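You operate a simulated robot arm through the tools that you are given. There is no shell and no other tool. Be economical: measure what you need, move in short steps, check, and stop when the job is done.

Carry out the task below with a simulated robot arm. There is one attempt and no reset: what you move stays moved.

## Task
Shut the blue, white and black valves, see which needle drops and tighten that nut.
Fine: watch the needles some seconds with all three shut; bleed that branch before tightening; open the three valves again after; open no other valve, leave the regulator.
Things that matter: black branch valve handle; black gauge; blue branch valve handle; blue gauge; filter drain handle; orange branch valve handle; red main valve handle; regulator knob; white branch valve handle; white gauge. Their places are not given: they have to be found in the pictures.

Only the result counts: the job must be done as asked and must still hold three seconds after the hand-in. Knocking over, shifting, dropping, spilling or breaking anything else fails it.

## Robot
A 7-joint arm with a two-finger parallel gripper, fixed in place. Base frame: the origin is at the foot of the arm, x ahead of it, y to its left, z up. Units: mm, degrees, N and s.
With the tool pointing down near the work surface it reaches from about 240 to 680 mm from the base axis. Its first joint turns from -66.0 to 66.0 degrees. Payload 2.4 kg.
Tool frame: the origin (TCP) lies between the finger pads and is the grasp point; the fingertips stand 30 mm ahead of it; z points along the fingers, y is the line along which they close. The gripper opens to 94 mm. The fingers are 28 mm wide and 10 mm thick; the gripper's body (50 by 96 mm) begins 55 mm behind the TCP.
Orientation is that of the tool frame in the base frame, as a unit quaternion [w, x, y, z]. With the fingers straight down and closing along the base's y, the tool's x points along the base's -x, its y along +y and its z along -z.

## Interface
- The arm moves only by the tool arm_command. Its argument "increments" is a list of rows, each a list of 3 entries, a list of its own where there are three numbers: the shift along the tool's x, y, z in mm, then the turn, a rotation vector about the tool's x, y, z in degrees, then the finger opening in mm, from 0 to 94. In form: [[[x, y, z], [rx, ry, rz], hand], ...]. A call has 1 to 8 rows; each row is the pose to reach, as a shift and turn from the pose commanded when the call began, along the tool's axes at that moment. Rows are played at 5 a second. More than 50 mm and 8.6 degrees between two rows, or a gripper value outside its range, and nothing of the call is played. Where a pose cannot be reached the arm comes as near as it can. A force on the tool above 40 N (or 10 N above the force at the start of the call, whichever is more), or a blocked arm, ends the call early, and 0.2 s more pass. Each finger travels about 153 mm/s and halts on what it meets, pressing with about 29 N; the grip force reading is that of the motor and also rises with nothing between the fingers. The clock runs only during rows and for 0.2 s after the last one: add rows that repeat a pose to give the fingers time. It gives the time, the measured TCP pose, the force on the tool (base axes), the opening and the grip force at its end, in the units of the frame above (readings bear some noise), with the torque about the TCP (base axes, N m) and any sound that the robot's microphone picked up.
- Cameras (640 x 400 px; columns grow to the right, rows downward): "scene" is fixed at [43.5, 470.2, 1464.1]; the picture's right is [-0.74, -0.67, 0.00], its down [-0.25, 0.27, -0.93] and it looks along [0.63, -0.68, -0.37] (base axes); focal length 362 px, centre (320, 200). "wrist" rides on the gripper at [76, 14, -102] in the tool frame; the picture's right is [-0.18, 0.98, 0.00], its down [-0.75, -0.14, -0.64] and it looks along [-0.63, -0.12, 0.77] (tool axes); focal length 243 px, centre (320, 200).
- get_image(camera): a new picture of that camera. It takes no simulated time.
- point_at(camera, pixels): there is no depth. For up to 12 entries [column, row, z] of the newest picture of that camera ("zoom" is the newest enlarged one), the place [x, y] in the base frame at which the ray of that pixel passes the height z, good to about 2 mm. It takes no simulated time.
- inspect(camera, box): a new picture of the part [left, top, right, bottom] of that camera's present view, enlarged. It takes no simulated time.
- close_job(): hands the job in; it is judged then, once.

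Work in short steps. Measure before you move; look again where a grasp or a placing could have gone wrong, and mend it. You have 80 turns and 38 pictures in all, those below and enlarged ones among them. Open the gripper and draw the arm clear of the work before you hand the job in, unless the task says otherwise; then end with one line.

The tools are called by a JSON object that holds its "op" and its "data". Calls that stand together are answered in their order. arm_command: Moves the arm, as the interface text tells. Its arguments: {"type":"object","properties":{"increments":{"type":"array"}},"required":["increments"]} The other tools are called the same way: get_image (camera) takes a picture; point_at (camera, pixels) gives the place at which the rays of pixels pass given heights; inspect (camera, box) takes an enlarged picture of a part of a camera's view; close_job () hands the job in.

At the start:

```text
clock: 0.0
eef_pos: [360.9, -100.1, 1279.9]
ee_rot: [0.0, 0.0, 1.0, 0.0]
ft_force: [-0.8, 0.6, 0.6]
wrist_torque: [0.02, 0.06, -0.01]
gripper_width: 93.8
grasp_force: 0.1
```

scene: 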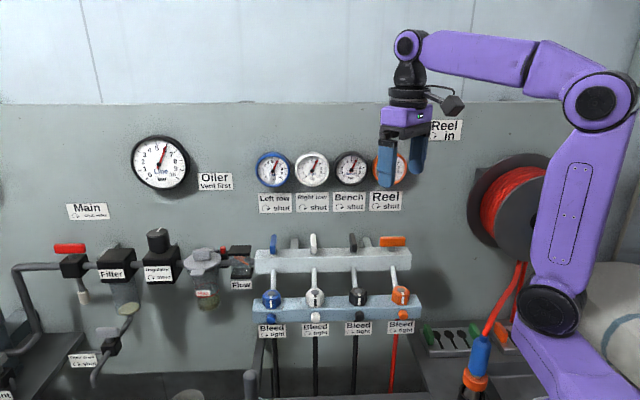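
wrist: 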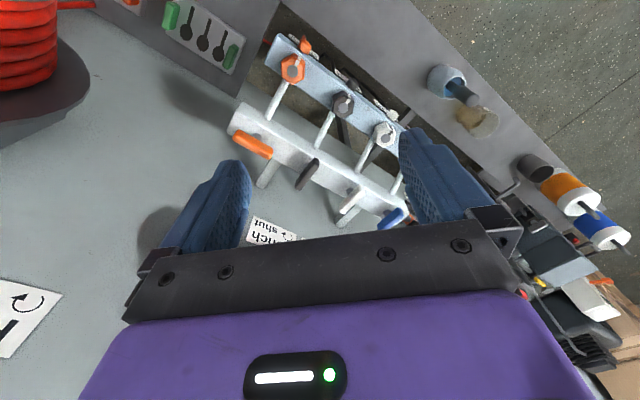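

I start with enlarged views of the gauge/valve board and of the left side in the scene picture.

{"op": "inspect", "data": {"camera": "scene", "box": [240, 140, 430, 260]}}

{"op": "inspect", "data": {"camera": "scene", "box": [240, 225, 430, 345]}}

{"op": "inspect", "data": {"camera": "scene", "box": [40, 200, 260, 340]}}

```text
3.33 times, centred on (335, 200) of scene
```

zoom: 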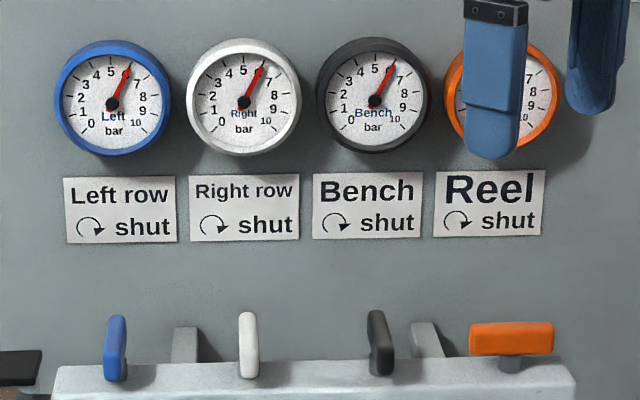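

```text
3.33 times, centred on (335, 285) of scene
```

zoom: 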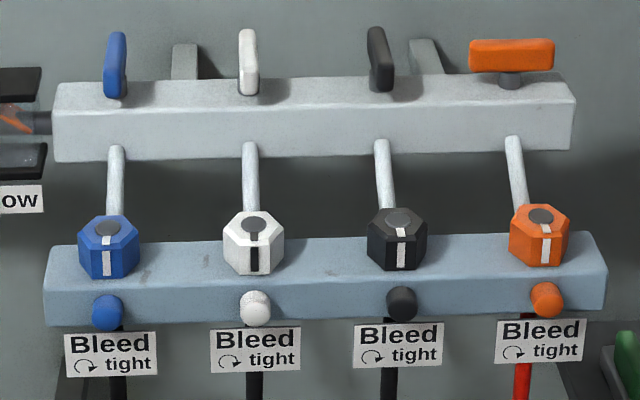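

```text
2.86 times, centred on (150, 270) of scene
```

zoom: 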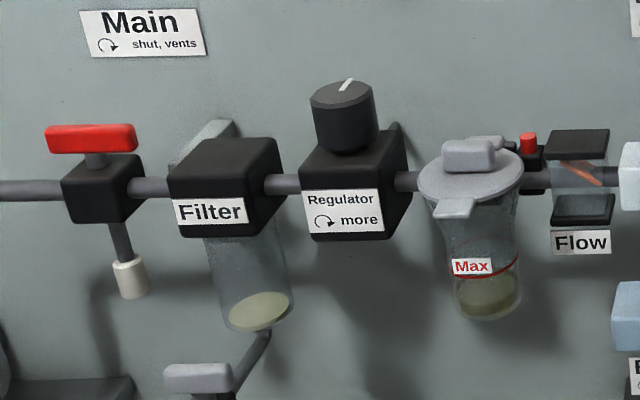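

The orange handle (scene 392,241; wrist 253,145) triangulates by hand to about z 1030. Now I measure handles and nuts with both cameras at a few heights.

{"op": "point_at", "data": {"camera": "scene", "pixels": [[393, 241, 1030], [393, 241, 1010], [353, 243, 1030], [314, 243, 1030], [274, 245, 1030], [274, 245, 1010], [400, 290, 960], [400, 290, 920], [357, 291, 960], [315, 293, 960], [271, 293, 960], [271, 293, 920]]}}

{"op": "point_at", "data": {"camera": "wrist", "pixels": [[253, 145, 1030], [253, 145, 1010], [307, 174, 1030], [351, 201, 1030], [392, 217, 1030], [392, 217, 1010], [292, 66, 960], [292, 66, 920], [343, 104, 960], [343, 104, 920], [385, 134, 960], [385, 134, 920]]}}

{"op": "inspect", "data": {"camera": "wrist", "box": [220, 20, 440, 240]}}

```text
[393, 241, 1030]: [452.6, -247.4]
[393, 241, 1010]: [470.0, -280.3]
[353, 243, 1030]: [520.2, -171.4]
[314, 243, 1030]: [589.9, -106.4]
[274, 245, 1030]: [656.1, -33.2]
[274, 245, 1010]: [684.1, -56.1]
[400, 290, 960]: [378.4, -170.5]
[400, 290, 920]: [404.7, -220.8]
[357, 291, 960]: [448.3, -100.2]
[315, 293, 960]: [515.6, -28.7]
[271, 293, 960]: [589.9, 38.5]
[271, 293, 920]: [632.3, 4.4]
```

```text
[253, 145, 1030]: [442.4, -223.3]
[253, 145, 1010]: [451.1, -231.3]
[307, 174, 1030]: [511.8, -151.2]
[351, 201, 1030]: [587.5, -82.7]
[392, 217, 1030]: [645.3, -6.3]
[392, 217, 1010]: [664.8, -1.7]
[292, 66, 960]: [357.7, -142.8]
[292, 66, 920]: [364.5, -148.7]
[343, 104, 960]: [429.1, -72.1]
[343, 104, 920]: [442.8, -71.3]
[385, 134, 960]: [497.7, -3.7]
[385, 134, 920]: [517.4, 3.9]
```

```text
1.82 times, centred on (330, 130) of wrist
```

zoom: 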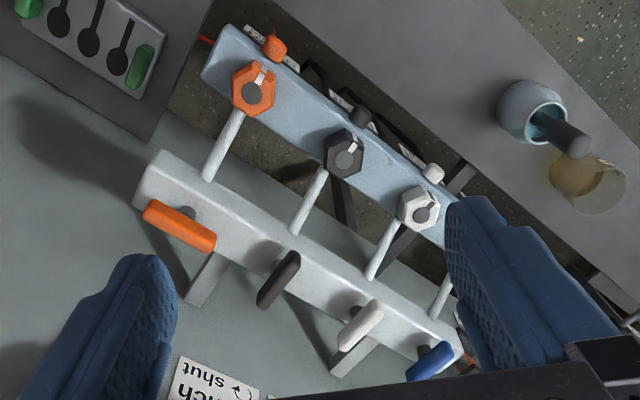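

Handles come out at z≈1050 (blue ≈(627,-10), orange ≈(434,-215)), nuts at z≈986, row direction about 45°. I check the wall plane with the Bench label's lower right corner (scene 365,210; wrist 254,217).

{"op": "point_at", "data": {"camera": "scene", "pixels": [[365.3, 210.4, 1100], [365.3, 210.4, 1050], [365.3, 210.4, 1150], [349, 168, 1200], [349, 168, 1150], [393, 241, 1050], [353, 243, 1050], [314, 243, 1050], [274, 245, 1050]]}}

{"op": "point_at", "data": {"camera": "wrist", "pixels": [[254, 217, 1100], [254, 217, 1050], [254, 217, 1150], [253, 145, 1050], [307, 174, 1050], [351, 201, 1050], [392, 217, 1050]]}}

```text
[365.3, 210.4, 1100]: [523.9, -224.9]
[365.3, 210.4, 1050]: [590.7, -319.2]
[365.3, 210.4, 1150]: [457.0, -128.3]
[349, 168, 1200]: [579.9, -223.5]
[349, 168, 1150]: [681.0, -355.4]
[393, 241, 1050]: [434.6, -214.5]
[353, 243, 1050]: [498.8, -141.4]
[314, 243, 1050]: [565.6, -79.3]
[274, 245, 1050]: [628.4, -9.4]
```

```text
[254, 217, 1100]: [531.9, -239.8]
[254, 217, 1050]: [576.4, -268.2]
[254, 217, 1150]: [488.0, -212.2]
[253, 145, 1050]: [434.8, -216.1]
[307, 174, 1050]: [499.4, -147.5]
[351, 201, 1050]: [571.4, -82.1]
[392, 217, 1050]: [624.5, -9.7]
```

Wall lies ~100 mm behind the handles, so a vertical tool with closing line along the row (45° turn) fits. I move above the black handle (499,-144) at z≈1150 and turn 45°.

{"op": "arm_command", "data": {"increments": [[[-23, -7, 20], [0, 0, 7.5], 60], [[-46, -15, 40], [0, 0, 15], 60], [[-69, -22, 60], [0, 0, 22.5], 60], [[-92, -29, 80], [0, 0, 30], 60], [[-115, -37, 105], [0, 0, 37.5], 60], [[-138, -44, 130], [0, 0, 45], 60], [[-138, -44, 130], [0, 0, 45], 60]]}}

{"op": "get_image", "data": {"camera": "wrist"}}

```text
clock: 1.6
eef_pos: [497.7, -144.0, 1148.1]
ee_rot: [0.0, 0.384, 0.923, 0.0]
ft_force: [-0.7, 0.3, 0.2]
wrist_torque: [-0.01, -0.03, -0.04]
gripper_width: 60.0
grasp_force: 0.0
```

```text
31 pictures are left
```

wrist: 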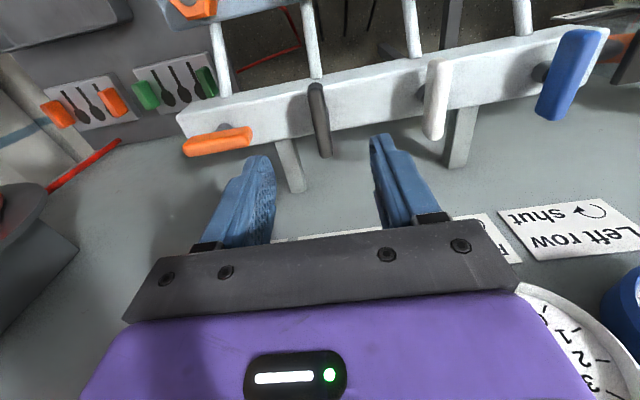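

The black handle shows at (318,120), its ends near (312,86) and (325,155). I measure it and the others at handle-top height.

{"op": "point_at", "data": {"camera": "wrist", "pixels": [[317, 88, 1062], [324, 155, 1062], [319, 120, 1050], [187, 148, 1050], [250, 137, 1050], [435, 65, 1062], [432, 135, 1062], [585, 35, 1062], [550, 115, 1050], [319, 120, 1060]]}}

{"op": "inspect", "data": {"camera": "wrist", "box": [160, 20, 480, 220]}}

```text
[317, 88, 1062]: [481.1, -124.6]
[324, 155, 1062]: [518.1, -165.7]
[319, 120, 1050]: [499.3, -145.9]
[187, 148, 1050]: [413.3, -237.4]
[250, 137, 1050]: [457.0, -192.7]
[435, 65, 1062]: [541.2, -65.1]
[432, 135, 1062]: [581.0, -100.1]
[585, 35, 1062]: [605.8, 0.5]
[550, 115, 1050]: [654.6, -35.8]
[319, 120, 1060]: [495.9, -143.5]
```

```text
2.00 times, centred on (320, 120) of wrist
```

zoom: 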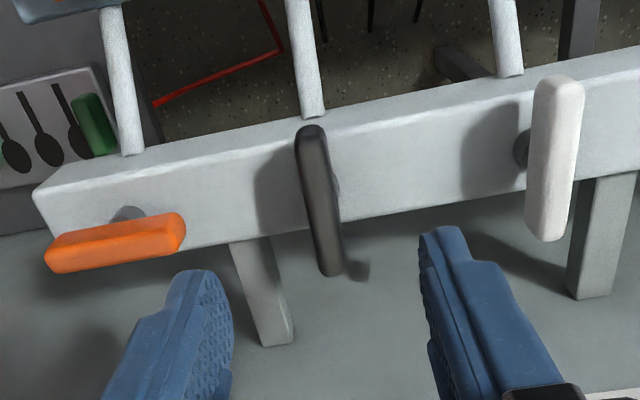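

Black handle centre measures (499.5,-145), length ≈55 mm along the wall normal. I descend to TCP z≈1070 with the fingers at 44 mm, then close.

{"op": "arm_command", "data": {"increments": [[[-2, 0, 30], [0, 0, 0], 44], [[-2, 0, 55], [0, 0, 0], 44], [[-2, 0, 70], [0, 0, 0], 44], [[-2, 0, 80], [0, 0, 0], 44], [[-2, 0, 80], [0, 0, 0], 44]]}}

{"op": "inspect", "data": {"camera": "scene", "box": [260, 160, 450, 280]}}

```text
clock: 2.8
eef_pos: [500.5, -145.1, 1068.8]
ee_rot: [0.001, 0.383, 0.924, 0.0]
ft_force: [-1.0, -0.4, -0.3]
wrist_torque: [-0.01, 0.01, 0.02]
gripper_width: 44.0
grasp_force: 0.0
```

```text
3.33 times, centred on (355, 220) of scene
```

zoom: 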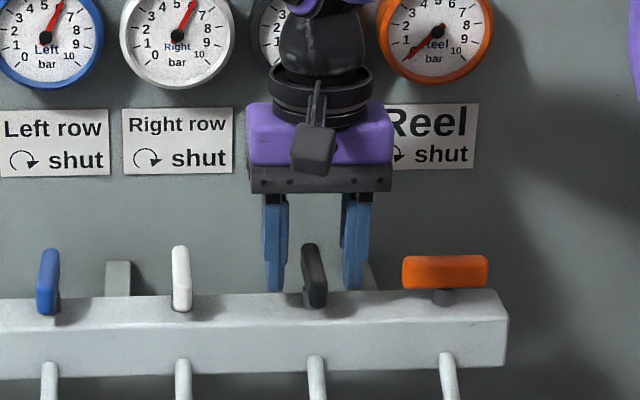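

The fingers straddle the black handle with tips just above the manifold. I close on it and begin the clockwise turn.

{"op": "arm_command", "data": {"increments": [[[0, 0, 0], [0, 0, 0], 5], [[0, 0, 0], [0, 0, 0], 5], [[0, 0, 0], [0, 0, 6], 5], [[0, 0, 0], [0, 0, 14], 5], [[0, 0, 0], [0, 0, 22], 5], [[0, 0, 0], [0, 0, 30], 5]]}}

```text
clock: 4.2
eef_pos: [499.6, -144.4, 1069.0]
ee_rot: [0.0, 0.609, 0.793, 0.001]
ft_force: [2.6, 1.7, 4.1]
wrist_torque: [0.02, 0.28, 0.04]
gripper_width: 12.7
grasp_force: 45.0
```

The handle (12.7 mm) turns with small forces; I continue to 90°.

{"op": "arm_command", "data": {"increments": [[[0, 0, 0], [0, 0, 8], 5], [[0, 0, 0], [0, 0, 16], 5], [[0, 0, 0], [0, 0, 24], 5], [[0, 0, 0], [0, 0, 32], 5], [[0, 0, 0], [0, 0, 40], 5], [[0, 0, 0], [0, 0, 48], 5], [[0, 0, 0], [0, 0, 56], 5], [[0, 0, 0], [0, 0, 60], 5]]}}

{"op": "get_image", "data": {"camera": "scene"}}

```text
clock: 6.0
eef_pos: [502.7, -147.2, 1068.5]
ee_rot: [0.004, 0.92, 0.391, 0.005]
ft_force: [11.5, -2.3, -7.5]
wrist_torque: [0.01, 0.84, -0.04]
gripper_width: 13.1
grasp_force: 45.1
stopped in row 8: the force on the tool passed its limit at 41 N (the readings are from after the stop); the commanded pose is now the measured one
```

```text
28 pictures are left
```

scene: 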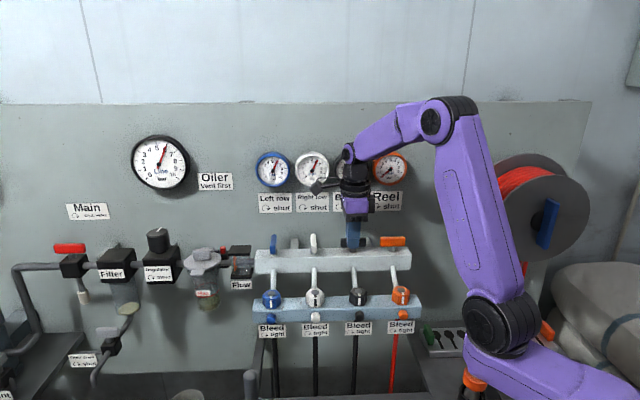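

Turned ~89° to its stop: black is shut. I open, rise, and turn back while shifting one valve toward white (563,-80).

{"op": "arm_command", "data": {"increments": [[[0, 0, 0], [0, 0, 0], 44], [[0, 0, 0], [0, 0, 0], 44], [[0, 0, -40], [0, 0, 0], 44], [[0, 0, -80], [0, 0, 0], 44], [[10, 0, -80], [0, 0, -8], 44], [[20, 0, -80], [0, 0, -16], 44], [[30, 0, -80], [0, 0, -24], 44], [[40, 0, -80], [0, 0, -32], 44]]}}

{"op": "inspect", "data": {"camera": "scene", "box": [250, 150, 440, 270]}}

```text
clock: 7.8
eef_pos: [528.0, -115.7, 1149.1]
ee_rot: [0.004, 0.776, 0.631, 0.003]
ft_force: [0.7, -0.5, -0.3]
wrist_torque: [0.04, 0.01, 0.03]
gripper_width: 43.8
grasp_force: 0.1
```

```text
3.33 times, centred on (345, 210) of scene
```

zoom: 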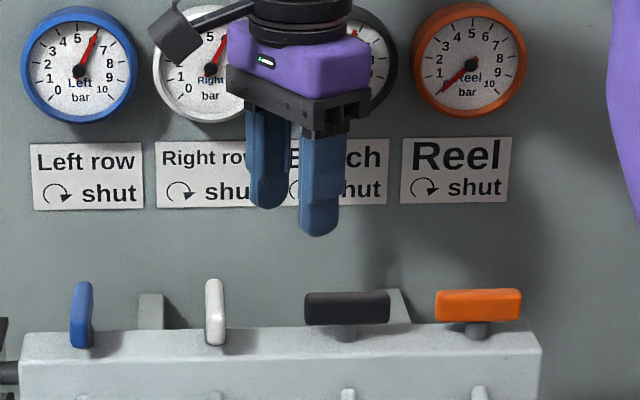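

Black now lies along the manifold like orange. I finish turning back and moving above white.

{"op": "arm_command", "data": {"increments": [[[6, 4, 0], [0, 0, -8], 44], [[12, 8, 0], [0, 0, -16], 44], [[18, 12, 0], [0, 0, -24], 44], [[24, 16, 0], [0, 0, -32], 44], [[30, 20, 0], [0, 0, -40], 44], [[36, 24, 0], [0, 0, -48], 44], [[42, 27, 0], [0, 0, -56], 44], [[42, 27, 0], [0, 0, -58], 44]]}}

{"op": "get_image", "data": {"camera": "wrist"}}

```text
clock: 9.6
eef_pos: [563.7, -81.0, 1150.4]
ee_rot: [0.006, 0.372, 0.928, 0.0]
ft_force: [0.3, 0.0, 0.7]
wrist_torque: [0.03, 0.02, 0.03]
gripper_width: 44.3
grasp_force: 0.1
```

```text
26 pictures are left
```

wrist: 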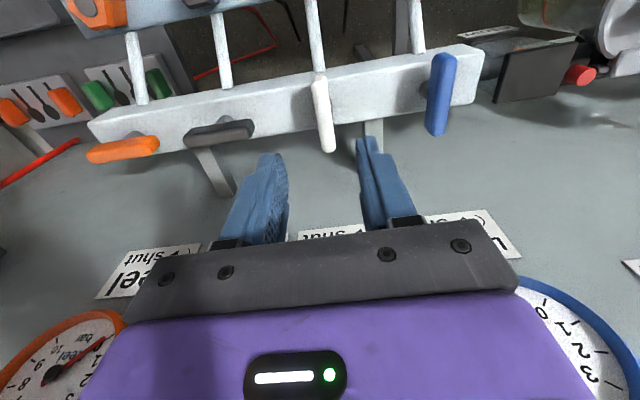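

White sits at (322,115), the same relative place as black had, so I descend 80 mm and grasp.

{"op": "arm_command", "data": {"increments": [[[0, 1, 30], [0, 0, 0], 44], [[0, 1, 55], [0, 0, 0], 44], [[0, 1, 80], [0, 0, 0], 44], [[0, 1, 80], [0, 0, 0], 5], [[0, 1, 80], [0, 0, 0], 5], [[0, 1, 80], [0, 0, 8], 5], [[0, 1, 80], [0, 0, 16], 5], [[0, 1, 80], [0, 0, 24], 5]]}}

```text
clock: 11.4
eef_pos: [568.4, -78.9, 1071.4]
ee_rot: [0.007, 0.558, 0.83, 0.003]
ft_force: [16.8, 15.3, 4.0]
wrist_torque: [-1.24, -0.14, 0.08]
gripper_width: 12.6
grasp_force: 45.1
```

A sideways load of ~22 N shows the grip is ~4 mm off along the row; I correct for that and turn on.

{"op": "arm_command", "data": {"increments": [[[2, 4, 0], [0, 0, 0], 5], [[2, 4, 0], [0, 0, 8], 5], [[2, 4, 0], [0, 0, 16], 5], [[2, 4, 0], [0, 0, 24], 5], [[2, 4, 0], [0, 0, 32], 5]]}}

```text
clock: 12.6
eef_pos: [569.9, -79.1, 1071.8]
ee_rot: [0.007, 0.766, 0.642, 0.004]
ft_force: [5.0, 7.5, 27.8]
wrist_torque: [-0.43, 0.85, 0.02]
gripper_width: 12.9
grasp_force: 45.3
```

Turned 56°; some upward load (28 N), so I ease the command up 2 mm and go on.

{"op": "arm_command", "data": {"increments": [[[0, 0, -2], [0, 0, 0], 5], [[0, 0, -2], [0, 0, 8], 5], [[0, 0, -2], [0, 0, 16], 5], [[0, 0, -2], [0, 0, 24], 5], [[0, 0, -2], [0, 0, 31], 5]]}}

```text
clock: 13.8
eef_pos: [570.8, -79.8, 1071.1]
ee_rot: [0.006, 0.911, 0.413, 0.005]
ft_force: [29.9, -7.1, -9.1]
wrist_torque: [-0.51, 0.74, 0.05]
gripper_width: 12.9
grasp_force: 44.5
```

Near the end (87.6°); I relieve the x load and turn 3° more to the stop, then open and rise.

{"op": "arm_command", "data": {"increments": [[[2, 2, 0], [0, 0, 0], 5], [[2, 2, 0], [0, 0, 3], 5], [[2, 2, 0], [0, 0, 3], 5]]}}

{"op": "arm_command", "data": {"increments": [[[0, 0, 0], [0, 0, 0], 44], [[0, 0, 0], [0, 0, 0], 44], [[0, 0, -40], [0, 0, 0], 44], [[0, 0, -80], [0, 0, 0], 44], [[10, 0, -80], [0, 0, -8], 44], [[20, 0, -80], [0, 0, -16], 44], [[30, 0, -80], [0, 0, -24], 44], [[40, 0, -80], [0, 0, -32], 44]]}}

{"op": "inspect", "data": {"camera": "scene", "box": [250, 150, 440, 270]}}

```text
clock: 14.6
eef_pos: [570.4, -79.8, 1071.2]
ee_rot: [0.003, 0.921, 0.389, 0.001]
ft_force: [4.2, -14.3, -20.1]
wrist_torque: [0.93, -0.39, -0.02]
gripper_width: 13.2
grasp_force: 45.0
```

```text
clock: 16.4
eef_pos: [597.9, -50.2, 1152.9]
ee_rot: [0.004, 0.776, 0.631, 0.003]
ft_force: [-0.3, 0.0, -0.6]
wrist_torque: [0.0, 0.02, 0.02]
gripper_width: 44.0
grasp_force: 0.0
```

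```text
3.33 times, centred on (345, 210) of scene
```

zoom: 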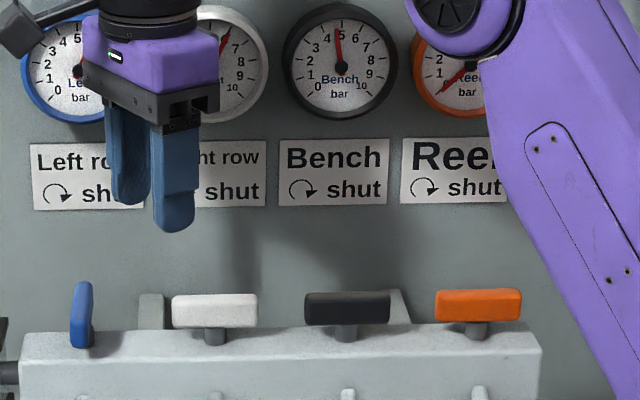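

White is shut; the black needle has already sunk to ~4.8. I go on to blue (633,-11).

{"op": "arm_command", "data": {"increments": [[[6, 4, 0], [0, 0, -8], 44], [[12, 8, 0], [0, 0, -16], 44], [[18, 12, 0], [0, 0, -24], 44], [[24, 16, 0], [0, 0, -32], 44], [[30, 20, 0], [0, 0, -40], 44], [[38, 24, 0], [0, 0, -48], 44], [[45, 26, 0], [0, 0, -56], 44], [[45, 26, 0], [0, 0, -58], 44]]}}

{"op": "get_image", "data": {"camera": "wrist"}}

```text
clock: 18.2
eef_pos: [631.9, -10.5, 1151.0]
ee_rot: [0.005, 0.373, 0.928, 0.001]
ft_force: [0.0, 0.0, -0.8]
wrist_torque: [0.02, -0.01, -0.02]
gripper_width: 44.0
grasp_force: 0.0
```

```text
24 pictures are left
```

wrist: 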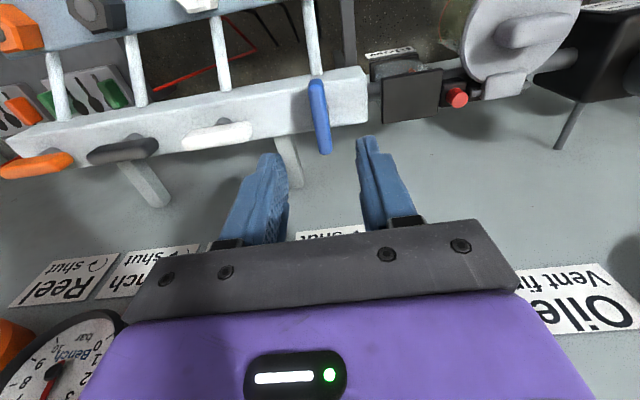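

Blue is at (320,116), well centred. Descend, grasp, begin turning.

{"op": "arm_command", "data": {"increments": [[[0, 2, 30], [0, 0, 0], 44], [[0, 2, 55], [0, 0, 0], 44], [[0, 2, 80], [0, 0, 0], 44], [[0, 2, 80], [0, 0, 0], 5], [[0, 2, 80], [0, 0, 0], 5], [[0, 2, 80], [0, 0, 8], 5], [[0, 2, 80], [0, 0, 16], 5], [[0, 2, 80], [0, 0, 24], 5]]}}

```text
clock: 20.0
eef_pos: [635.4, -11.2, 1071.9]
ee_rot: [0.002, 0.561, 0.828, -0.001]
ft_force: [-14.7, -11.8, -9.7]
wrist_torque: [-0.62, 0.41, -0.06]
gripper_width: 12.7
grasp_force: 45.0
```

A modest load along −row; I ease ~3 mm and continue the turn.

{"op": "arm_command", "data": {"increments": [[[-1, -3, 0], [0, 0, 0], 5], [[-1, -3, 0], [0, 0, 8], 5], [[-1, -3, 0], [0, 0, 16], 5], [[-1, -3, 0], [0, 0, 24], 5], [[-1, -3, 0], [0, 0, 32], 5]]}}

```text
clock: 21.2
eef_pos: [637.6, -9.8, 1072.2]
ee_rot: [0.008, 0.766, 0.643, 0.006]
ft_force: [33.1, -3.7, -15.7]
wrist_torque: [-0.92, 0.36, 0.1]
gripper_width: 12.9
grasp_force: 44.8
```

Load is now +33 N in x; I shift the command 3–4 mm that way and finish the turn.

{"op": "arm_command", "data": {"increments": [[[0.5, 4, 0], [0, 0, 0], 5], [[0.5, 4, 0], [0, 0, 8], 5], [[0.5, 4, 0], [0, 0, 16], 5], [[0.5, 4, 0], [0, 0, 24], 5], [[0.5, 4, 0], [0, 0, 31], 5]]}}

```text
clock: 22.4
eef_pos: [637.9, -12.7, 1071.3]
ee_rot: [0.005, 0.91, 0.415, 0.005]
ft_force: [22.1, -4.2, -3.5]
wrist_torque: [-0.56, 0.98, 0.01]
gripper_width: 13.0
grasp_force: 45.1
```

Three more degrees to the stop, then release, rise and move away to the front so the gauges can be seen.

{"op": "arm_command", "data": {"increments": [[[1.5, 1.5, 0], [0, 0, 0], 5], [[1.5, 1.5, 0], [0, 0, 3], 5], [[1.5, 1.5, 0], [0, 0, 3], 5]]}}

{"op": "arm_command", "data": {"increments": [[[0, 0, 0], [0, 0, 0], 44], [[0, 0, 0], [0, 0, 0], 44], [[0, 0, -40], [0, 0, 0], 44], [[0, 0, -80], [0, 0, 0], 44], [[-20, -20, -80], [0, 0, -8], 44], [[-50, -40, -80], [0, 0, -16], 44], [[-85, -60, -80], [0, 0, -24], 44], [[-120, -80, -80], [0, 0, -32], 44]]}}

{"op": "get_image", "data": {"camera": "scene"}}

```text
clock: 23.2
eef_pos: [638.8, -11.4, 1072.5]
ee_rot: [0.004, 0.92, 0.391, 0.002]
ft_force: [-7.0, -6.8, 0.2]
wrist_torque: [1.31, -0.19, -0.04]
gripper_width: 12.8
grasp_force: 45.1
```

```text
clock: 25.0
eef_pos: [498.2, -44.8, 1152.0]
ee_rot: [0.005, 0.776, 0.63, 0.003]
ft_force: [-0.7, -0.3, 0.4]
wrist_torque: [-0.03, -0.01, -0.01]
gripper_width: 43.9
grasp_force: 0.0
```

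```text
23 pictures are left
```

scene: 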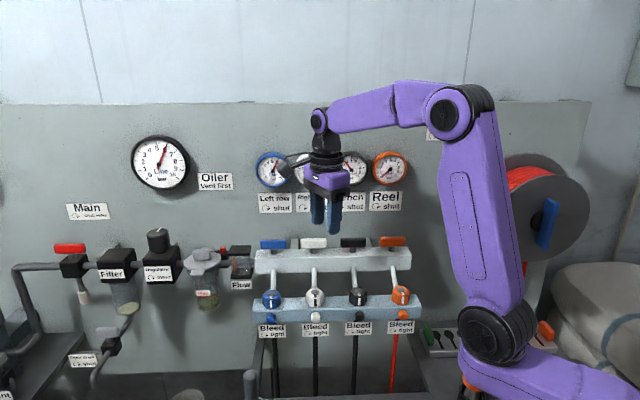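

All three lie shut. I move the hand right (towards the reel) to uncover the blue, white and black gauges.

{"op": "arm_command", "data": {"increments": [[[-30, -20, -10], [0, 0, -8], 44], [[-60, -40, -20], [0, 0, -16], 44], [[-90, -60, -30], [0, 0, -24], 44], [[-120, -80, -30], [0, 0, -32], 44], [[-140, -90, -30], [0, 0, -40], 44], [[-140, -90, -30], [0, 0, -48], 44], [[-140, -90, -30], [0, 0, -56], 44]]}}

{"op": "inspect", "data": {"camera": "scene", "box": [250, 140, 440, 260]}}

```text
clock: 26.6
eef_pos: [380.9, -162.6, 1182.8]
ee_rot: [0.006, 0.389, 0.921, 0.0]
ft_force: [-0.9, 0.3, 0.0]
wrist_torque: [0.04, 0.0, 0.0]
gripper_width: 44.2
grasp_force: 0.1
```

```text
3.33 times, centred on (345, 200) of scene
```

zoom: 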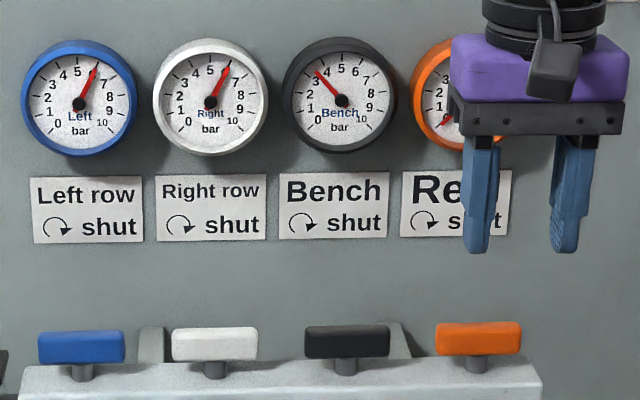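

Black reads ~3.4, blue and white hold ~6. I wait a few seconds with all shut and compare again.

{"op": "arm_command", "data": {"increments": [[[0, 0, 0], [0, 0, 0], 44], [[0, 0, 0], [0, 0, 0], 44], [[0, 0, 0], [0, 0, 0], 44], [[0, 0, 0], [0, 0, 0], 44], [[0, 0, 0], [0, 0, 0], 44], [[0, 0, 0], [0, 0, 0], 44], [[0, 0, 0], [0, 0, 0], 44], [[0, 0, 0], [0, 0, 0], 44]]}}

{"op": "arm_command", "data": {"increments": [[[0, 0, 0], [0, 0, 0], 44], [[0, 0, 0], [0, 0, 0], 44], [[0, 0, 0], [0, 0, 0], 44], [[0, 0, 0], [0, 0, 0], 44], [[0, 0, 0], [0, 0, 0], 44], [[0, 0, 0], [0, 0, 0], 44], [[0, 0, 0], [0, 0, 0], 44], [[0, 0, 0], [0, 0, 0], 44]]}}

{"op": "inspect", "data": {"camera": "scene", "box": [250, 140, 440, 260]}}

{"op": "inspect", "data": {"camera": "scene", "box": [310, 260, 430, 340]}}

{"op": "get_image", "data": {"camera": "wrist"}}

```text
clock: 28.4
eef_pos: [381.7, -161.8, 1181.4]
ee_rot: [0.006, 0.39, 0.921, 0.001]
ft_force: [-0.8, 0.1, 0.9]
wrist_torque: [0.02, 0.01, -0.03]
gripper_width: 44.2
grasp_force: 0.0
```

```text
clock: 30.2
eef_pos: [380.8, -161.4, 1181.8]
ee_rot: [0.005, 0.389, 0.921, 0.0]
ft_force: [0.9, 0.4, 0.6]
wrist_torque: [-0.01, -0.01, 0.01]
gripper_width: 43.9
grasp_force: 0.0
```

```text
3.33 times, centred on (345, 200) of scene
```

zoom: 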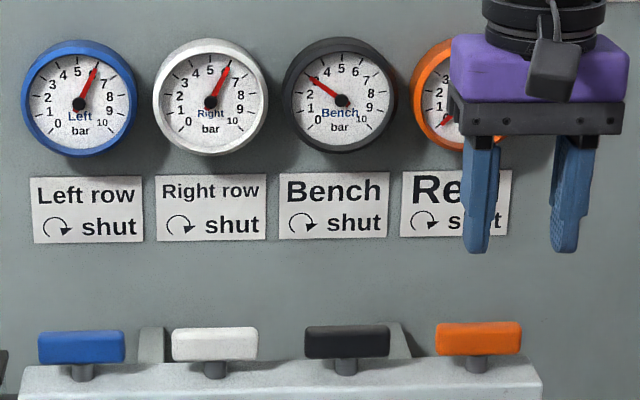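

```text
5.00 times, centred on (370, 300) of scene
```

zoom: 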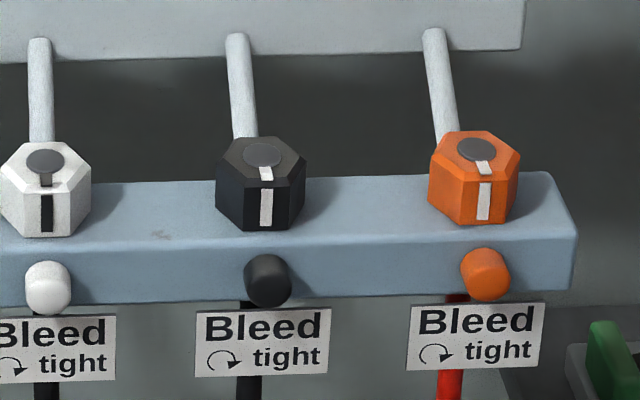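

```text
19 pictures are left
```

wrist: 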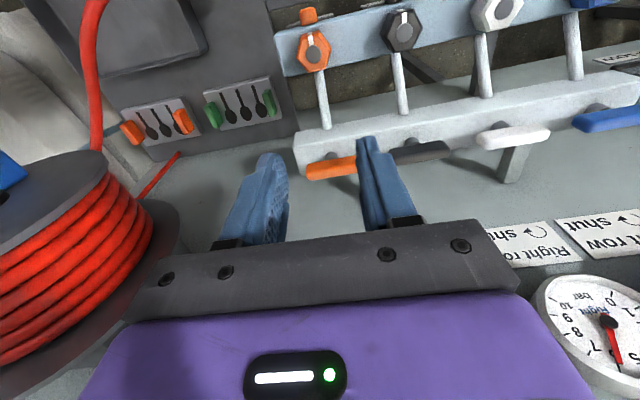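

Black alone falls (5.9 → 2.9). Its bleed button triangulates to about (407,-55,950), front of the lower bar. I move in front of it, fingers closed, and look.

{"op": "arm_command", "data": {"increments": [[[26, 23, 10], [0, 0, 0], 20], [[52, 46, 30], [0, 0, 0], 0], [[78, 69, 60], [0, 0, 0], 0], [[102, 91, 90], [0, 0, 0], 0], [[102, 91, 120], [0, 0, 0], 0], [[102, 91, 120], [0, 0, 0], 0]]}}

{"op": "get_image", "data": {"camera": "wrist"}}

{"op": "inspect", "data": {"camera": "scene", "box": [260, 150, 450, 340]}}

```text
clock: 31.6
eef_pos: [376.0, -22.9, 1063.4]
ee_rot: [0.007, 0.391, 0.92, 0.001]
ft_force: [0.1, -0.5, 0.5]
wrist_torque: [0.03, 0.03, -0.01]
gripper_width: 0.0
grasp_force: 28.8
```

```text
18 pictures are left
```

wrist: 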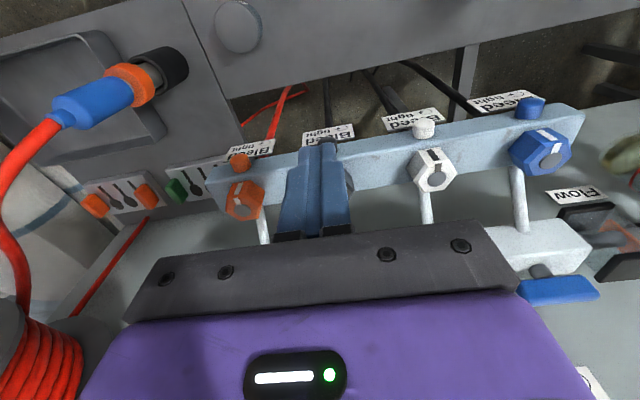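

```text
2.11 times, centred on (355, 245) of scene
```

zoom: 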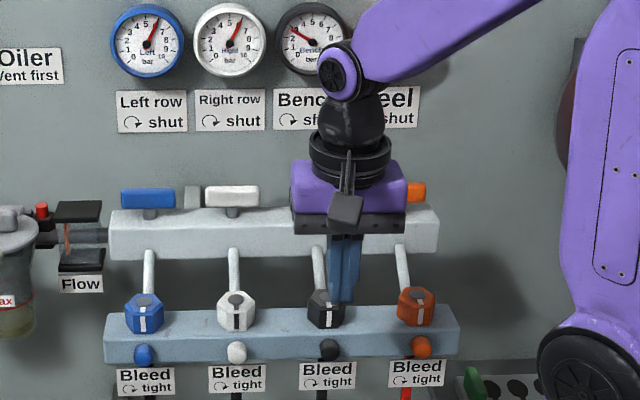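

I correct my scale (5.00×): black button is at scene (359.6,316), white (315.7,317.2), blue (≈271.5,318.5), orange (403,314.5). I triangulate against this wrist picture.

{"op": "point_at", "data": {"camera": "scene", "pixels": [[359.6, 316, 950], [359.6, 316, 930], [315.7, 317.2, 950], [315.7, 317.2, 930], [403.2, 314.8, 950], [403.2, 314.8, 930], [358, 297, 980], [358, 297, 960]]}}

{"op": "point_at", "data": {"camera": "wrist", "pixels": [[424, 130, 950], [424, 130, 930], [240, 162, 950], [240, 162, 930], [331, 146, 950], [331, 146, 930], [436, 178, 980], [436, 178, 960], [240, 204, 980], [240, 204, 960]]}}

{"op": "inspect", "data": {"camera": "wrist", "box": [200, 80, 480, 255]}}

```text
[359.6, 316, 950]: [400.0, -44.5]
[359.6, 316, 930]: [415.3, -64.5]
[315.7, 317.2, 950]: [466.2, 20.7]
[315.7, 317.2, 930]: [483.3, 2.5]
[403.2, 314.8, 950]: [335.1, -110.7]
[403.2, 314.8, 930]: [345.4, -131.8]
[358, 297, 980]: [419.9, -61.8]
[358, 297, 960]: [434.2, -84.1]
```

```text
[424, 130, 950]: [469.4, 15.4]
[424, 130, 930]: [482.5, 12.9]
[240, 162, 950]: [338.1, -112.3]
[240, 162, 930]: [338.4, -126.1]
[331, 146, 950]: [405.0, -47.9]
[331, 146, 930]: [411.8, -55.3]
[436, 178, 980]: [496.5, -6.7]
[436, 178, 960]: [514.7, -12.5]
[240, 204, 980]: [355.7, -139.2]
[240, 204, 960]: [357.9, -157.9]
```

```text
2.29 times, centred on (340, 168) of wrist
```

zoom: 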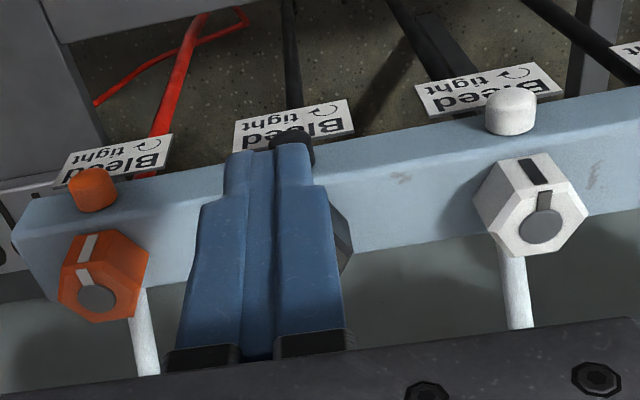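

Button centre ≈(404.5,-49.5,946); my TCP (376,-23) is centred on it, ~18 mm in front. I descend 96 mm and then approach −x.

{"op": "arm_command", "data": {"increments": [[[0, 0, 30], [0, 0, 0], 0], [[0, 0, 60], [0, 0, 0], 0], [[0, 0, 85], [0, 0, 0], 0], [[0, 0, 96], [0, 0, 0], 0], [[-6, 0, 96], [0, 0, 0], 0], [[-12, 0, 96], [0, 0, 0], 0]]}}

{"op": "inspect", "data": {"camera": "scene", "box": [270, 240, 430, 340]}}

```text
clock: 33.0
eef_pos: [384.4, -33.4, 963.2]
ee_rot: [0.006, 0.391, 0.921, 0.001]
ft_force: [0.2, 0.3, 0.1]
wrist_torque: [-0.02, -0.02, 0.02]
gripper_width: 0.4
grasp_force: 28.8
```

```text
4.00 times, centred on (350, 290) of scene
```

zoom: 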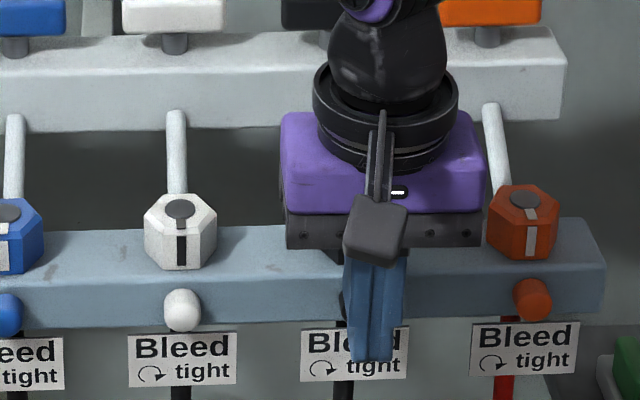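

Fingers are at the button's height, slightly to its right; I shift 2.5 mm left and push in small steps.

{"op": "arm_command", "data": {"increments": [[[-2, 2.5, 0], [0, 0, 0], 0], [[-4, 2.5, 0], [0, 0, 0], 0], [[-6, 2.5, 0], [0, 0, 0], 0], [[-8, 2.5, 0], [0, 0, 0], 0], [[-10, 2.5, 0], [0, 0, 0], 0]]}}

```text
clock: 34.2
eef_pos: [393.3, -37.8, 963.2]
ee_rot: [0.005, 0.391, 0.92, 0.0]
ft_force: [-0.6, 1.3, -1.0]
wrist_torque: [0.02, 0.01, 0.0]
gripper_width: 0.0
grasp_force: 28.7
```

No contact yet; keep pushing gently.

{"op": "arm_command", "data": {"increments": [[[-2, 0, 0], [0, 0, 0], 0], [[-4, 0, 0], [0, 0, 0], 0], [[-6, 0, 0], [0, 0, 0], 0], [[-8, 0, 0], [0, 0, 0], 0]]}}

```text
clock: 35.2
eef_pos: [396.5, -41.2, 964.2]
ee_rot: [0.004, 0.389, 0.921, -0.001]
ft_force: [-8.7, 13.6, 4.8]
wrist_torque: [0.22, 0.24, 0.02]
gripper_width: 0.2
grasp_force: 29.0
```

Contact with ~16 N at n. I press 4 mm further and look at the gauge.

{"op": "arm_command", "data": {"increments": [[[-2, 0, 0], [0, 0, 0], 0], [[-4, 0, 0], [0, 0, 0], 0], [[-5, 0, 0], [0, 0, 0], 0], [[-5, 0, 0], [0, 0, 0], 0], [[-5, 0, 0], [0, 0, 0], 0]]}}

{"op": "inspect", "data": {"camera": "scene", "box": [250, 140, 440, 340]}}

```text
clock: 36.4
eef_pos: [399.3, -44.6, 963.0]
ee_rot: [0.001, 0.389, 0.921, 0.0]
ft_force: [-16.3, 29.9, 6.4]
wrist_torque: [0.69, 0.25, 0.08]
gripper_width: 0.0
grasp_force: 29.0
```

```text
2.00 times, centred on (345, 240) of scene
```

zoom: 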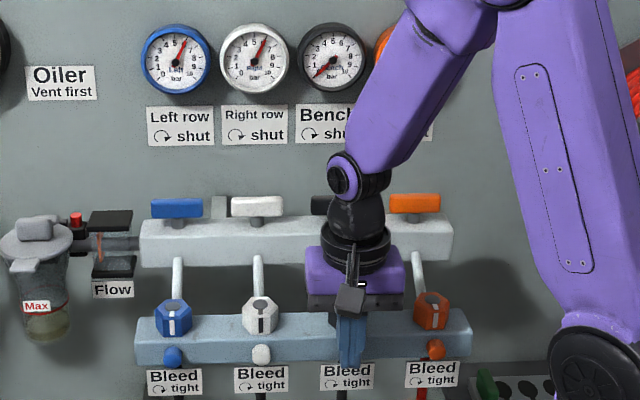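

The black needle has fallen to ~0. I hold 1 s more, then retreat and rise.

{"op": "arm_command", "data": {"increments": [[[0, 0, 0], [0, 0, 0], 0], [[0, 0, 0], [0, 0, 0], 0], [[0, 0, 0], [0, 0, 0], 0], [[0, 0, 0], [0, 0, 0], 0], [[0, 0, 0], [0, 0, 0], 0], [[12, 0, 0], [0, 0, 0], 0], [[30, 0, 0], [0, 0, 0], 0], [[30, 0, -30], [0, 0, 0], 0]]}}

{"op": "inspect", "data": {"camera": "scene", "box": [315, 140, 375, 180]}}

```text
clock: 38.2
eef_pos: [381.6, -27.4, 993.9]
ee_rot: [0.007, 0.391, 0.92, 0.001]
ft_force: [0.0, 0.9, 0.2]
wrist_torque: [0.03, -0.01, 0.04]
gripper_width: 0.0
grasp_force: 28.7
```

```text
10.00 times, centred on (345, 160) of scene
```

zoom: 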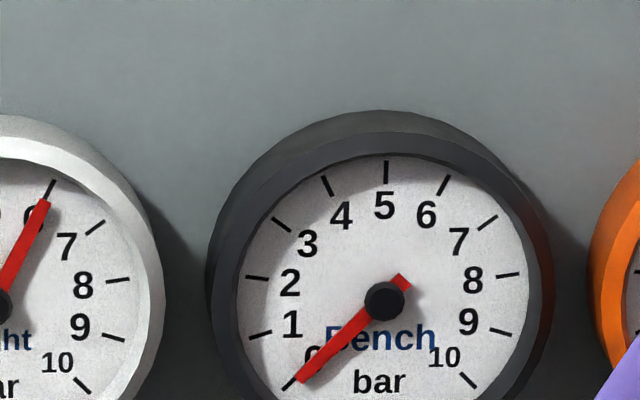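

Bleeding done: black needle at 0. I rise and move over the black nut (≈(425,-71)) with fingers open, and look.

{"op": "arm_command", "data": {"increments": [[[0, 0, -35], [0, 0, 0], 30], [[0, 0, -70], [0, 0, 0], 60], [[-20, 0, -90], [0, 0, 0], 60], [[-41, 0, -90], [0, 0, 0], 60], [[-61, 0, -90], [0, 0, 0], 60], [[-61, 0, -90], [0, 0, 0], 60]]}}

{"op": "inspect", "data": {"camera": "wrist", "box": [160, 20, 480, 220]}}

```text
clock: 39.6
eef_pos: [424.1, -67.8, 1084.1]
ee_rot: [0.005, 0.39, 0.921, 0.001]
ft_force: [0.0, 0.4, -0.2]
wrist_torque: [-0.03, 0.0, 0.02]
gripper_width: 60.0
grasp_force: 0.0
```

```text
2.00 times, centred on (320, 120) of wrist
```

zoom: 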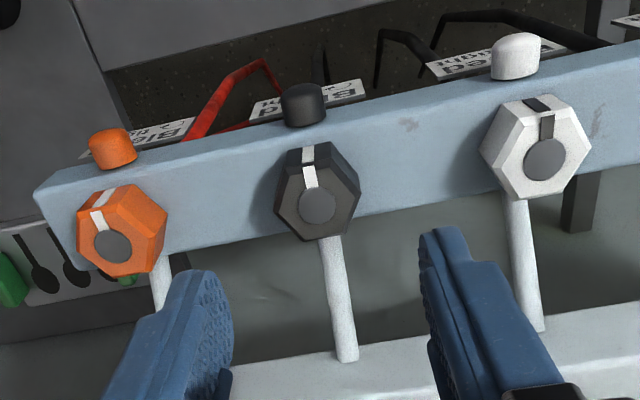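

The black nut's stud is at zoom (317,205). I enlarge it to read the flats' direction.

{"op": "inspect", "data": {"camera": "wrist", "box": [280, 80, 360, 130]}}

```text
8.00 times, centred on (320, 105) of wrist
```

zoom: 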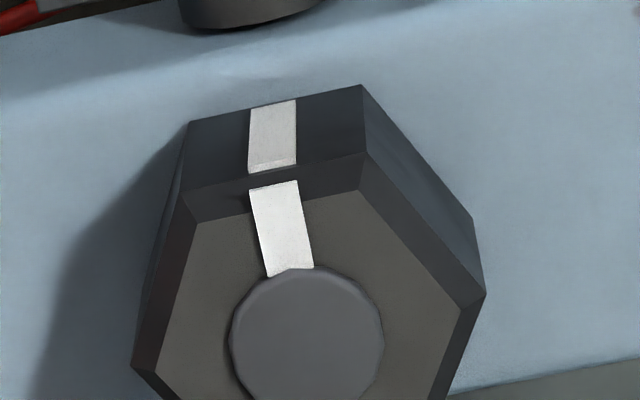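

Now the flat's edge, vertices and stud at candidate heights.

{"op": "point_at", "data": {"camera": "zoom", "pixels": [[187, 190, 985], [367, 152, 985], [486, 293, 985], [132, 367, 985], [305, 345, 988], [305, 345, 978], [190, 122, 970], [360, 86, 970], [473, 218, 970], [282, 230, 988], [367, 152, 990]]}}

{"op": "point_at", "data": {"camera": "scene", "pixels": [[359, 291, 990], [359, 291, 980], [361.6, 316, 945]]}}

```text
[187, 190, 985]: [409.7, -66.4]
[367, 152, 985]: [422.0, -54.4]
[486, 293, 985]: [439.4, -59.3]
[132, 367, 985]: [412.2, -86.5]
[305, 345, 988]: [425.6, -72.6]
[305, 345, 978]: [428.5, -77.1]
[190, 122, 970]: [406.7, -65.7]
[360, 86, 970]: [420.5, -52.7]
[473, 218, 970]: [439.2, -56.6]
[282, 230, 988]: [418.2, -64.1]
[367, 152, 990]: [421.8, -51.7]
```

```text
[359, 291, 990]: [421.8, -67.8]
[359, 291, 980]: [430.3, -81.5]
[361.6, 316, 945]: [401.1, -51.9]
```

Nut centre ≈(425.8,-72.9), side 18 mm (31 across flats), flat normals ≈134/74/14°. I turn so the fingers close along 74°, centre, and descend to TCP 1000.

{"op": "arm_command", "data": {"increments": [[[-2, -1, 0], [0, 0, -7.6], 60], [[-4, -2, 0], [0, 0, -15.2], 60], [[-5, -2.3, 0], [0, 0, -22.8], 60], [[-5, -2.3, 0], [0, 0, -30.4], 60], [[-5, -2.3, 30], [0, 0, -30.4], 56], [[-5, -2.3, 60], [0, 0, -30.4], 56], [[-5, -2.3, 78], [0, 0, -30.4], 56], [[-5, -2.3, 84], [0, 0, -30.4], 56]]}}

{"op": "inspect", "data": {"camera": "scene", "box": [310, 250, 406, 310]}}

```text
clock: 41.4
eef_pos: [426.5, -75.4, 1001.6]
ee_rot: [0.006, 0.135, 0.991, -0.002]
ft_force: [0.0, -0.8, 0.0]
wrist_torque: [-0.02, -0.02, 0.0]
gripper_width: 56.1
grasp_force: 0.0
```

```text
6.67 times, centred on (358, 280) of scene
```

zoom: 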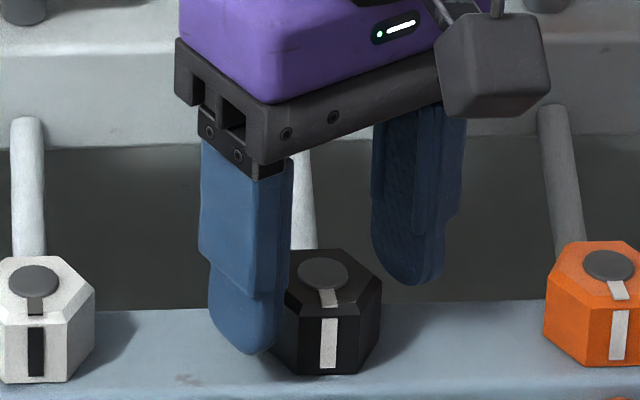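

The fingers straddle the nut on its flats. I close with a 2 mm centring shift and start turning clockwise.

{"op": "arm_command", "data": {"increments": [[[0, 2, 0], [0, 0, 0], 20], [[0, 2, 0], [0, 0, 0], 20], [[0, 2, 0], [0, 0, 0], 20], [[0, 2, 0], [0, 0, 6], 20], [[0, 2, 0], [0, 0, 12], 20], [[0, 2, 0], [0, 0, 18], 20]]}}

```text
clock: 42.8
eef_pos: [427.2, -73.6, 1000.3]
ee_rot: [0.007, 0.289, 0.957, 0.0]
ft_force: [-3.0, -2.8, 14.8]
wrist_torque: [0.03, 0.88, 0.0]
gripper_width: 34.4
grasp_force: 44.6
```

Grip 34.4 mm, turning with little load. I continue and look at the mark.

{"op": "arm_command", "data": {"increments": [[[0, 0, 0], [0, 0, 8], 20], [[0, 0, 0], [0, 0, 16], 20], [[0, 0, 0], [0, 0, 24], 20], [[0, 0, 0], [0, 0, 32], 20], [[0, 0, 0], [0, 0, 40], 20]]}}

{"op": "inspect", "data": {"camera": "scene", "box": [310, 250, 406, 310]}}

```text
clock: 44.0
eef_pos: [427.1, -73.4, 1000.4]
ee_rot: [0.006, 0.6, 0.8, 0.002]
ft_force: [-1.3, 2.0, 22.0]
wrist_torque: [-1.08, 0.26, 0.03]
gripper_width: 34.4
grasp_force: 44.7
```

```text
6.67 times, centred on (358, 280) of scene
```

zoom: 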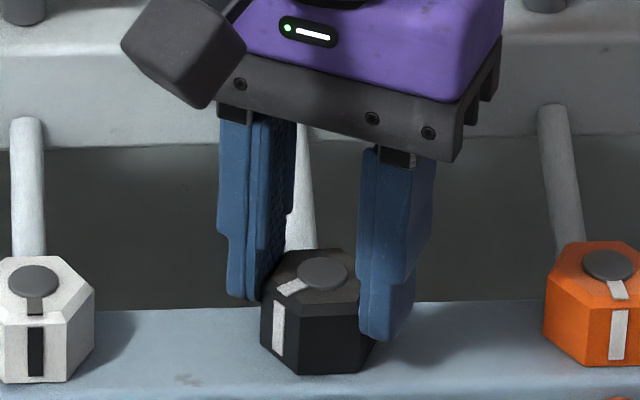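

The nut mark moved ~57° clockwise and no stop yet. I open, turn back and regrip.

{"op": "arm_command", "data": {"increments": [[[0, 0, 0], [0, 0, 0], 56], [[0, 0, 0], [0, 0, -8], 56], [[0, 0, 0], [0, 0, -16], 56], [[0, 0, 0], [0, 0, -24], 56], [[0, 0, 0], [0, 0, -32], 56], [[0, 0, 0], [0, 0, -40], 56], [[0, 0, 0], [0, 0, -48], 56], [[0, 0, 0], [0, 0, -56], 56]]}}

{"op": "arm_command", "data": {"increments": [[[0, 0, 0], [0, 0, -3], 56], [[0, 0, 0], [0, 0, -3], 20], [[0, 0, 0], [0, 0, -3], 20], [[0, 0, 0], [0, 0, -3], 20], [[0, 0, 0], [0, 0, 5], 20], [[0, 0, 0], [0, 0, 13], 20], [[0, 0, 0], [0, 0, 21], 20]]}}

```text
clock: 45.8
eef_pos: [425.9, -72.5, 1001.9]
ee_rot: [0.006, 0.151, 0.989, -0.001]
ft_force: [-0.6, 0.6, -0.1]
wrist_torque: [-0.03, 0.02, 0.02]
gripper_width: 55.8
grasp_force: 0.1
```

```text
clock: 47.4
eef_pos: [427.0, -73.9, 1000.7]
ee_rot: [0.006, 0.329, 0.944, -0.002]
ft_force: [-6.0, -16.3, 4.4]
wrist_torque: [-0.83, 0.22, 1.18]
gripper_width: 37.8
grasp_force: 45.0
```

Torque is up to 1.2 N m and the grip widened to 37.8 mm: the nut seems to resist. I look.

{"op": "inspect", "data": {"camera": "scene", "box": [310, 250, 406, 310]}}

```text
6.67 times, centred on (358, 280) of scene
```

zoom: 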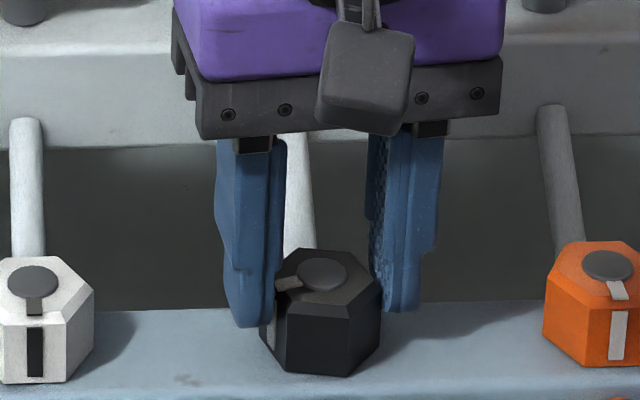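

The mark advanced only ~10–15° more and the fingers ride over the corners. I regrip squarely (hand back 13°) and try the torque again.

{"op": "arm_command", "data": {"increments": [[[0, 0, 0], [0, 0, 0], 50], [[0, 0, 0], [0, 0, -7], 50], [[0, 0, 0], [0, 0, -14], 50], [[0, 0, 0], [0, 0, -14], 20], [[0, 0, 0], [0, 0, -14], 20], [[0, 0, 0], [0, 0, -14], 20], [[0, 0, 0], [0, 0, -11], 20]]}}

{"op": "arm_command", "data": {"increments": [[[0, 0, 0], [0, 0, 3], 20], [[0, 0, 0], [0, 0, 6], 20], [[0, 0, 0], [0, 0, 6], 20]]}}

```text
clock: 49.0
eef_pos: [427.8, -74.4, 1000.3]
ee_rot: [0.005, 0.236, 0.972, -0.001]
ft_force: [-0.8, -7.4, -6.2]
wrist_torque: [-0.24, -0.15, 1.48]
gripper_width: 34.6
grasp_force: 45.4
```

```text
clock: 49.8
eef_pos: [427.3, -73.9, 1001.3]
ee_rot: [0.005, 0.289, 0.957, -0.001]
ft_force: [0.8, -7.6, -14.5]
wrist_torque: [-0.64, -0.01, 1.21]
gripper_width: 36.6
grasp_force: 45.4
```

Torque peaks ~1.5 N m and the nut no longer moves: it is tight. I release, rise, and turn the hand toward the shut-handle orientation.

{"op": "arm_command", "data": {"increments": [[[0, 0, 0], [0, 0, 0], 56], [[0, 0, 0], [0, 0, 0], 56], [[0, 0, -40], [0, 0, 0], 56], [[0, 0, -90], [0, 0, 0], 50], [[0, 0, -140], [0, 0, 8], 44], [[0, 0, -150], [0, 0, 16], 44], [[0, 0, -150], [0, 0, 24], 44], [[0, 0, -150], [0, 0, 32], 44]]}}

{"op": "inspect", "data": {"camera": "scene", "box": [310, 250, 406, 310]}}

```text
clock: 51.6
eef_pos: [422.8, -72.5, 1149.7]
ee_rot: [0.006, 0.543, 0.84, 0.002]
ft_force: [0.7, 0.6, 0.0]
wrist_torque: [-0.02, 0.0, -0.01]
gripper_width: 43.8
grasp_force: 0.1
```

```text
6.67 times, centred on (358, 280) of scene
```

zoom: 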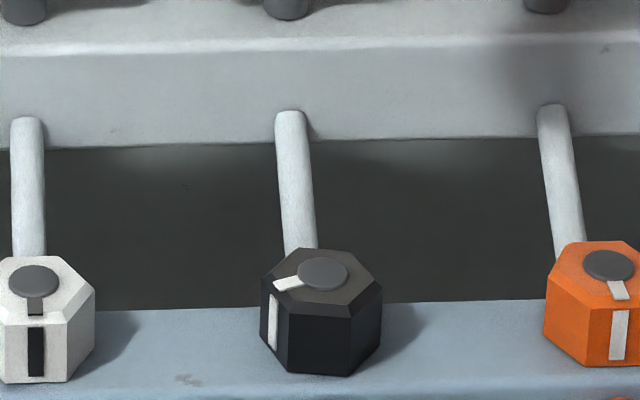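

The nut sits ~70° clockwise from its start. I now move above black, finishing the hand's turn.

{"op": "arm_command", "data": {"increments": [[[-12, 5, 0], [0, 0, 8.4], 44], [[-24, 10, 0], [0, 0, 16.8], 44], [[-36, 15, 0], [0, 0, 25.2], 44], [[-49, 20, 0], [0, 0, 33.6], 44], [[-62, 25, 0], [0, 0, 42], 44], [[-75, 31, 0], [0, 0, 50.4], 44], [[-87, 36, 0], [0, 0, 58.8], 44], [[-99, 41, 0], [0, 0, 67], 44]]}}

{"op": "arm_command", "data": {"increments": [[[0, 0, 40], [0, 0, 0], 44], [[0, 0, 60], [0, 0, 0], 44], [[0, 0, 79], [0, 0, 0], 44], [[0, 0, 79], [0, 0, 0], 44]]}}

{"op": "inspect", "data": {"camera": "scene", "box": [260, 190, 420, 290]}}

```text
clock: 53.4
eef_pos: [503.7, -145.8, 1153.2]
ee_rot: [0.003, 0.916, 0.402, 0.005]
ft_force: [-0.8, 0.6, 0.4]
wrist_torque: [-0.04, 0.0, 0.01]
gripper_width: 43.9
grasp_force: 0.1
```

```text
clock: 54.4
eef_pos: [503.9, -144.4, 1074.1]
ee_rot: [0.004, 0.915, 0.403, 0.004]
ft_force: [0.7, 1.0, 0.7]
wrist_torque: [0.03, -0.01, 0.05]
gripper_width: 44.1
grasp_force: 0.1
```

```text
4.00 times, centred on (340, 240) of scene
```

zoom: 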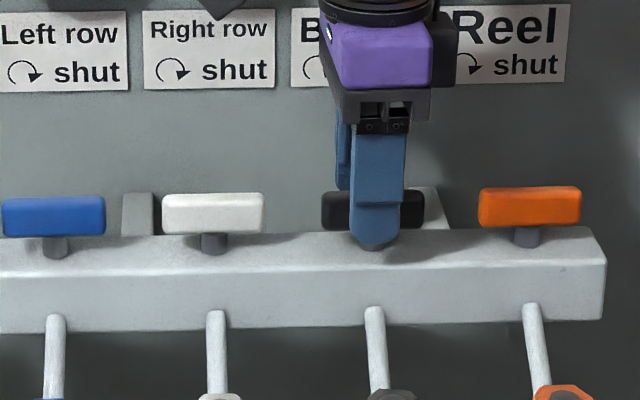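

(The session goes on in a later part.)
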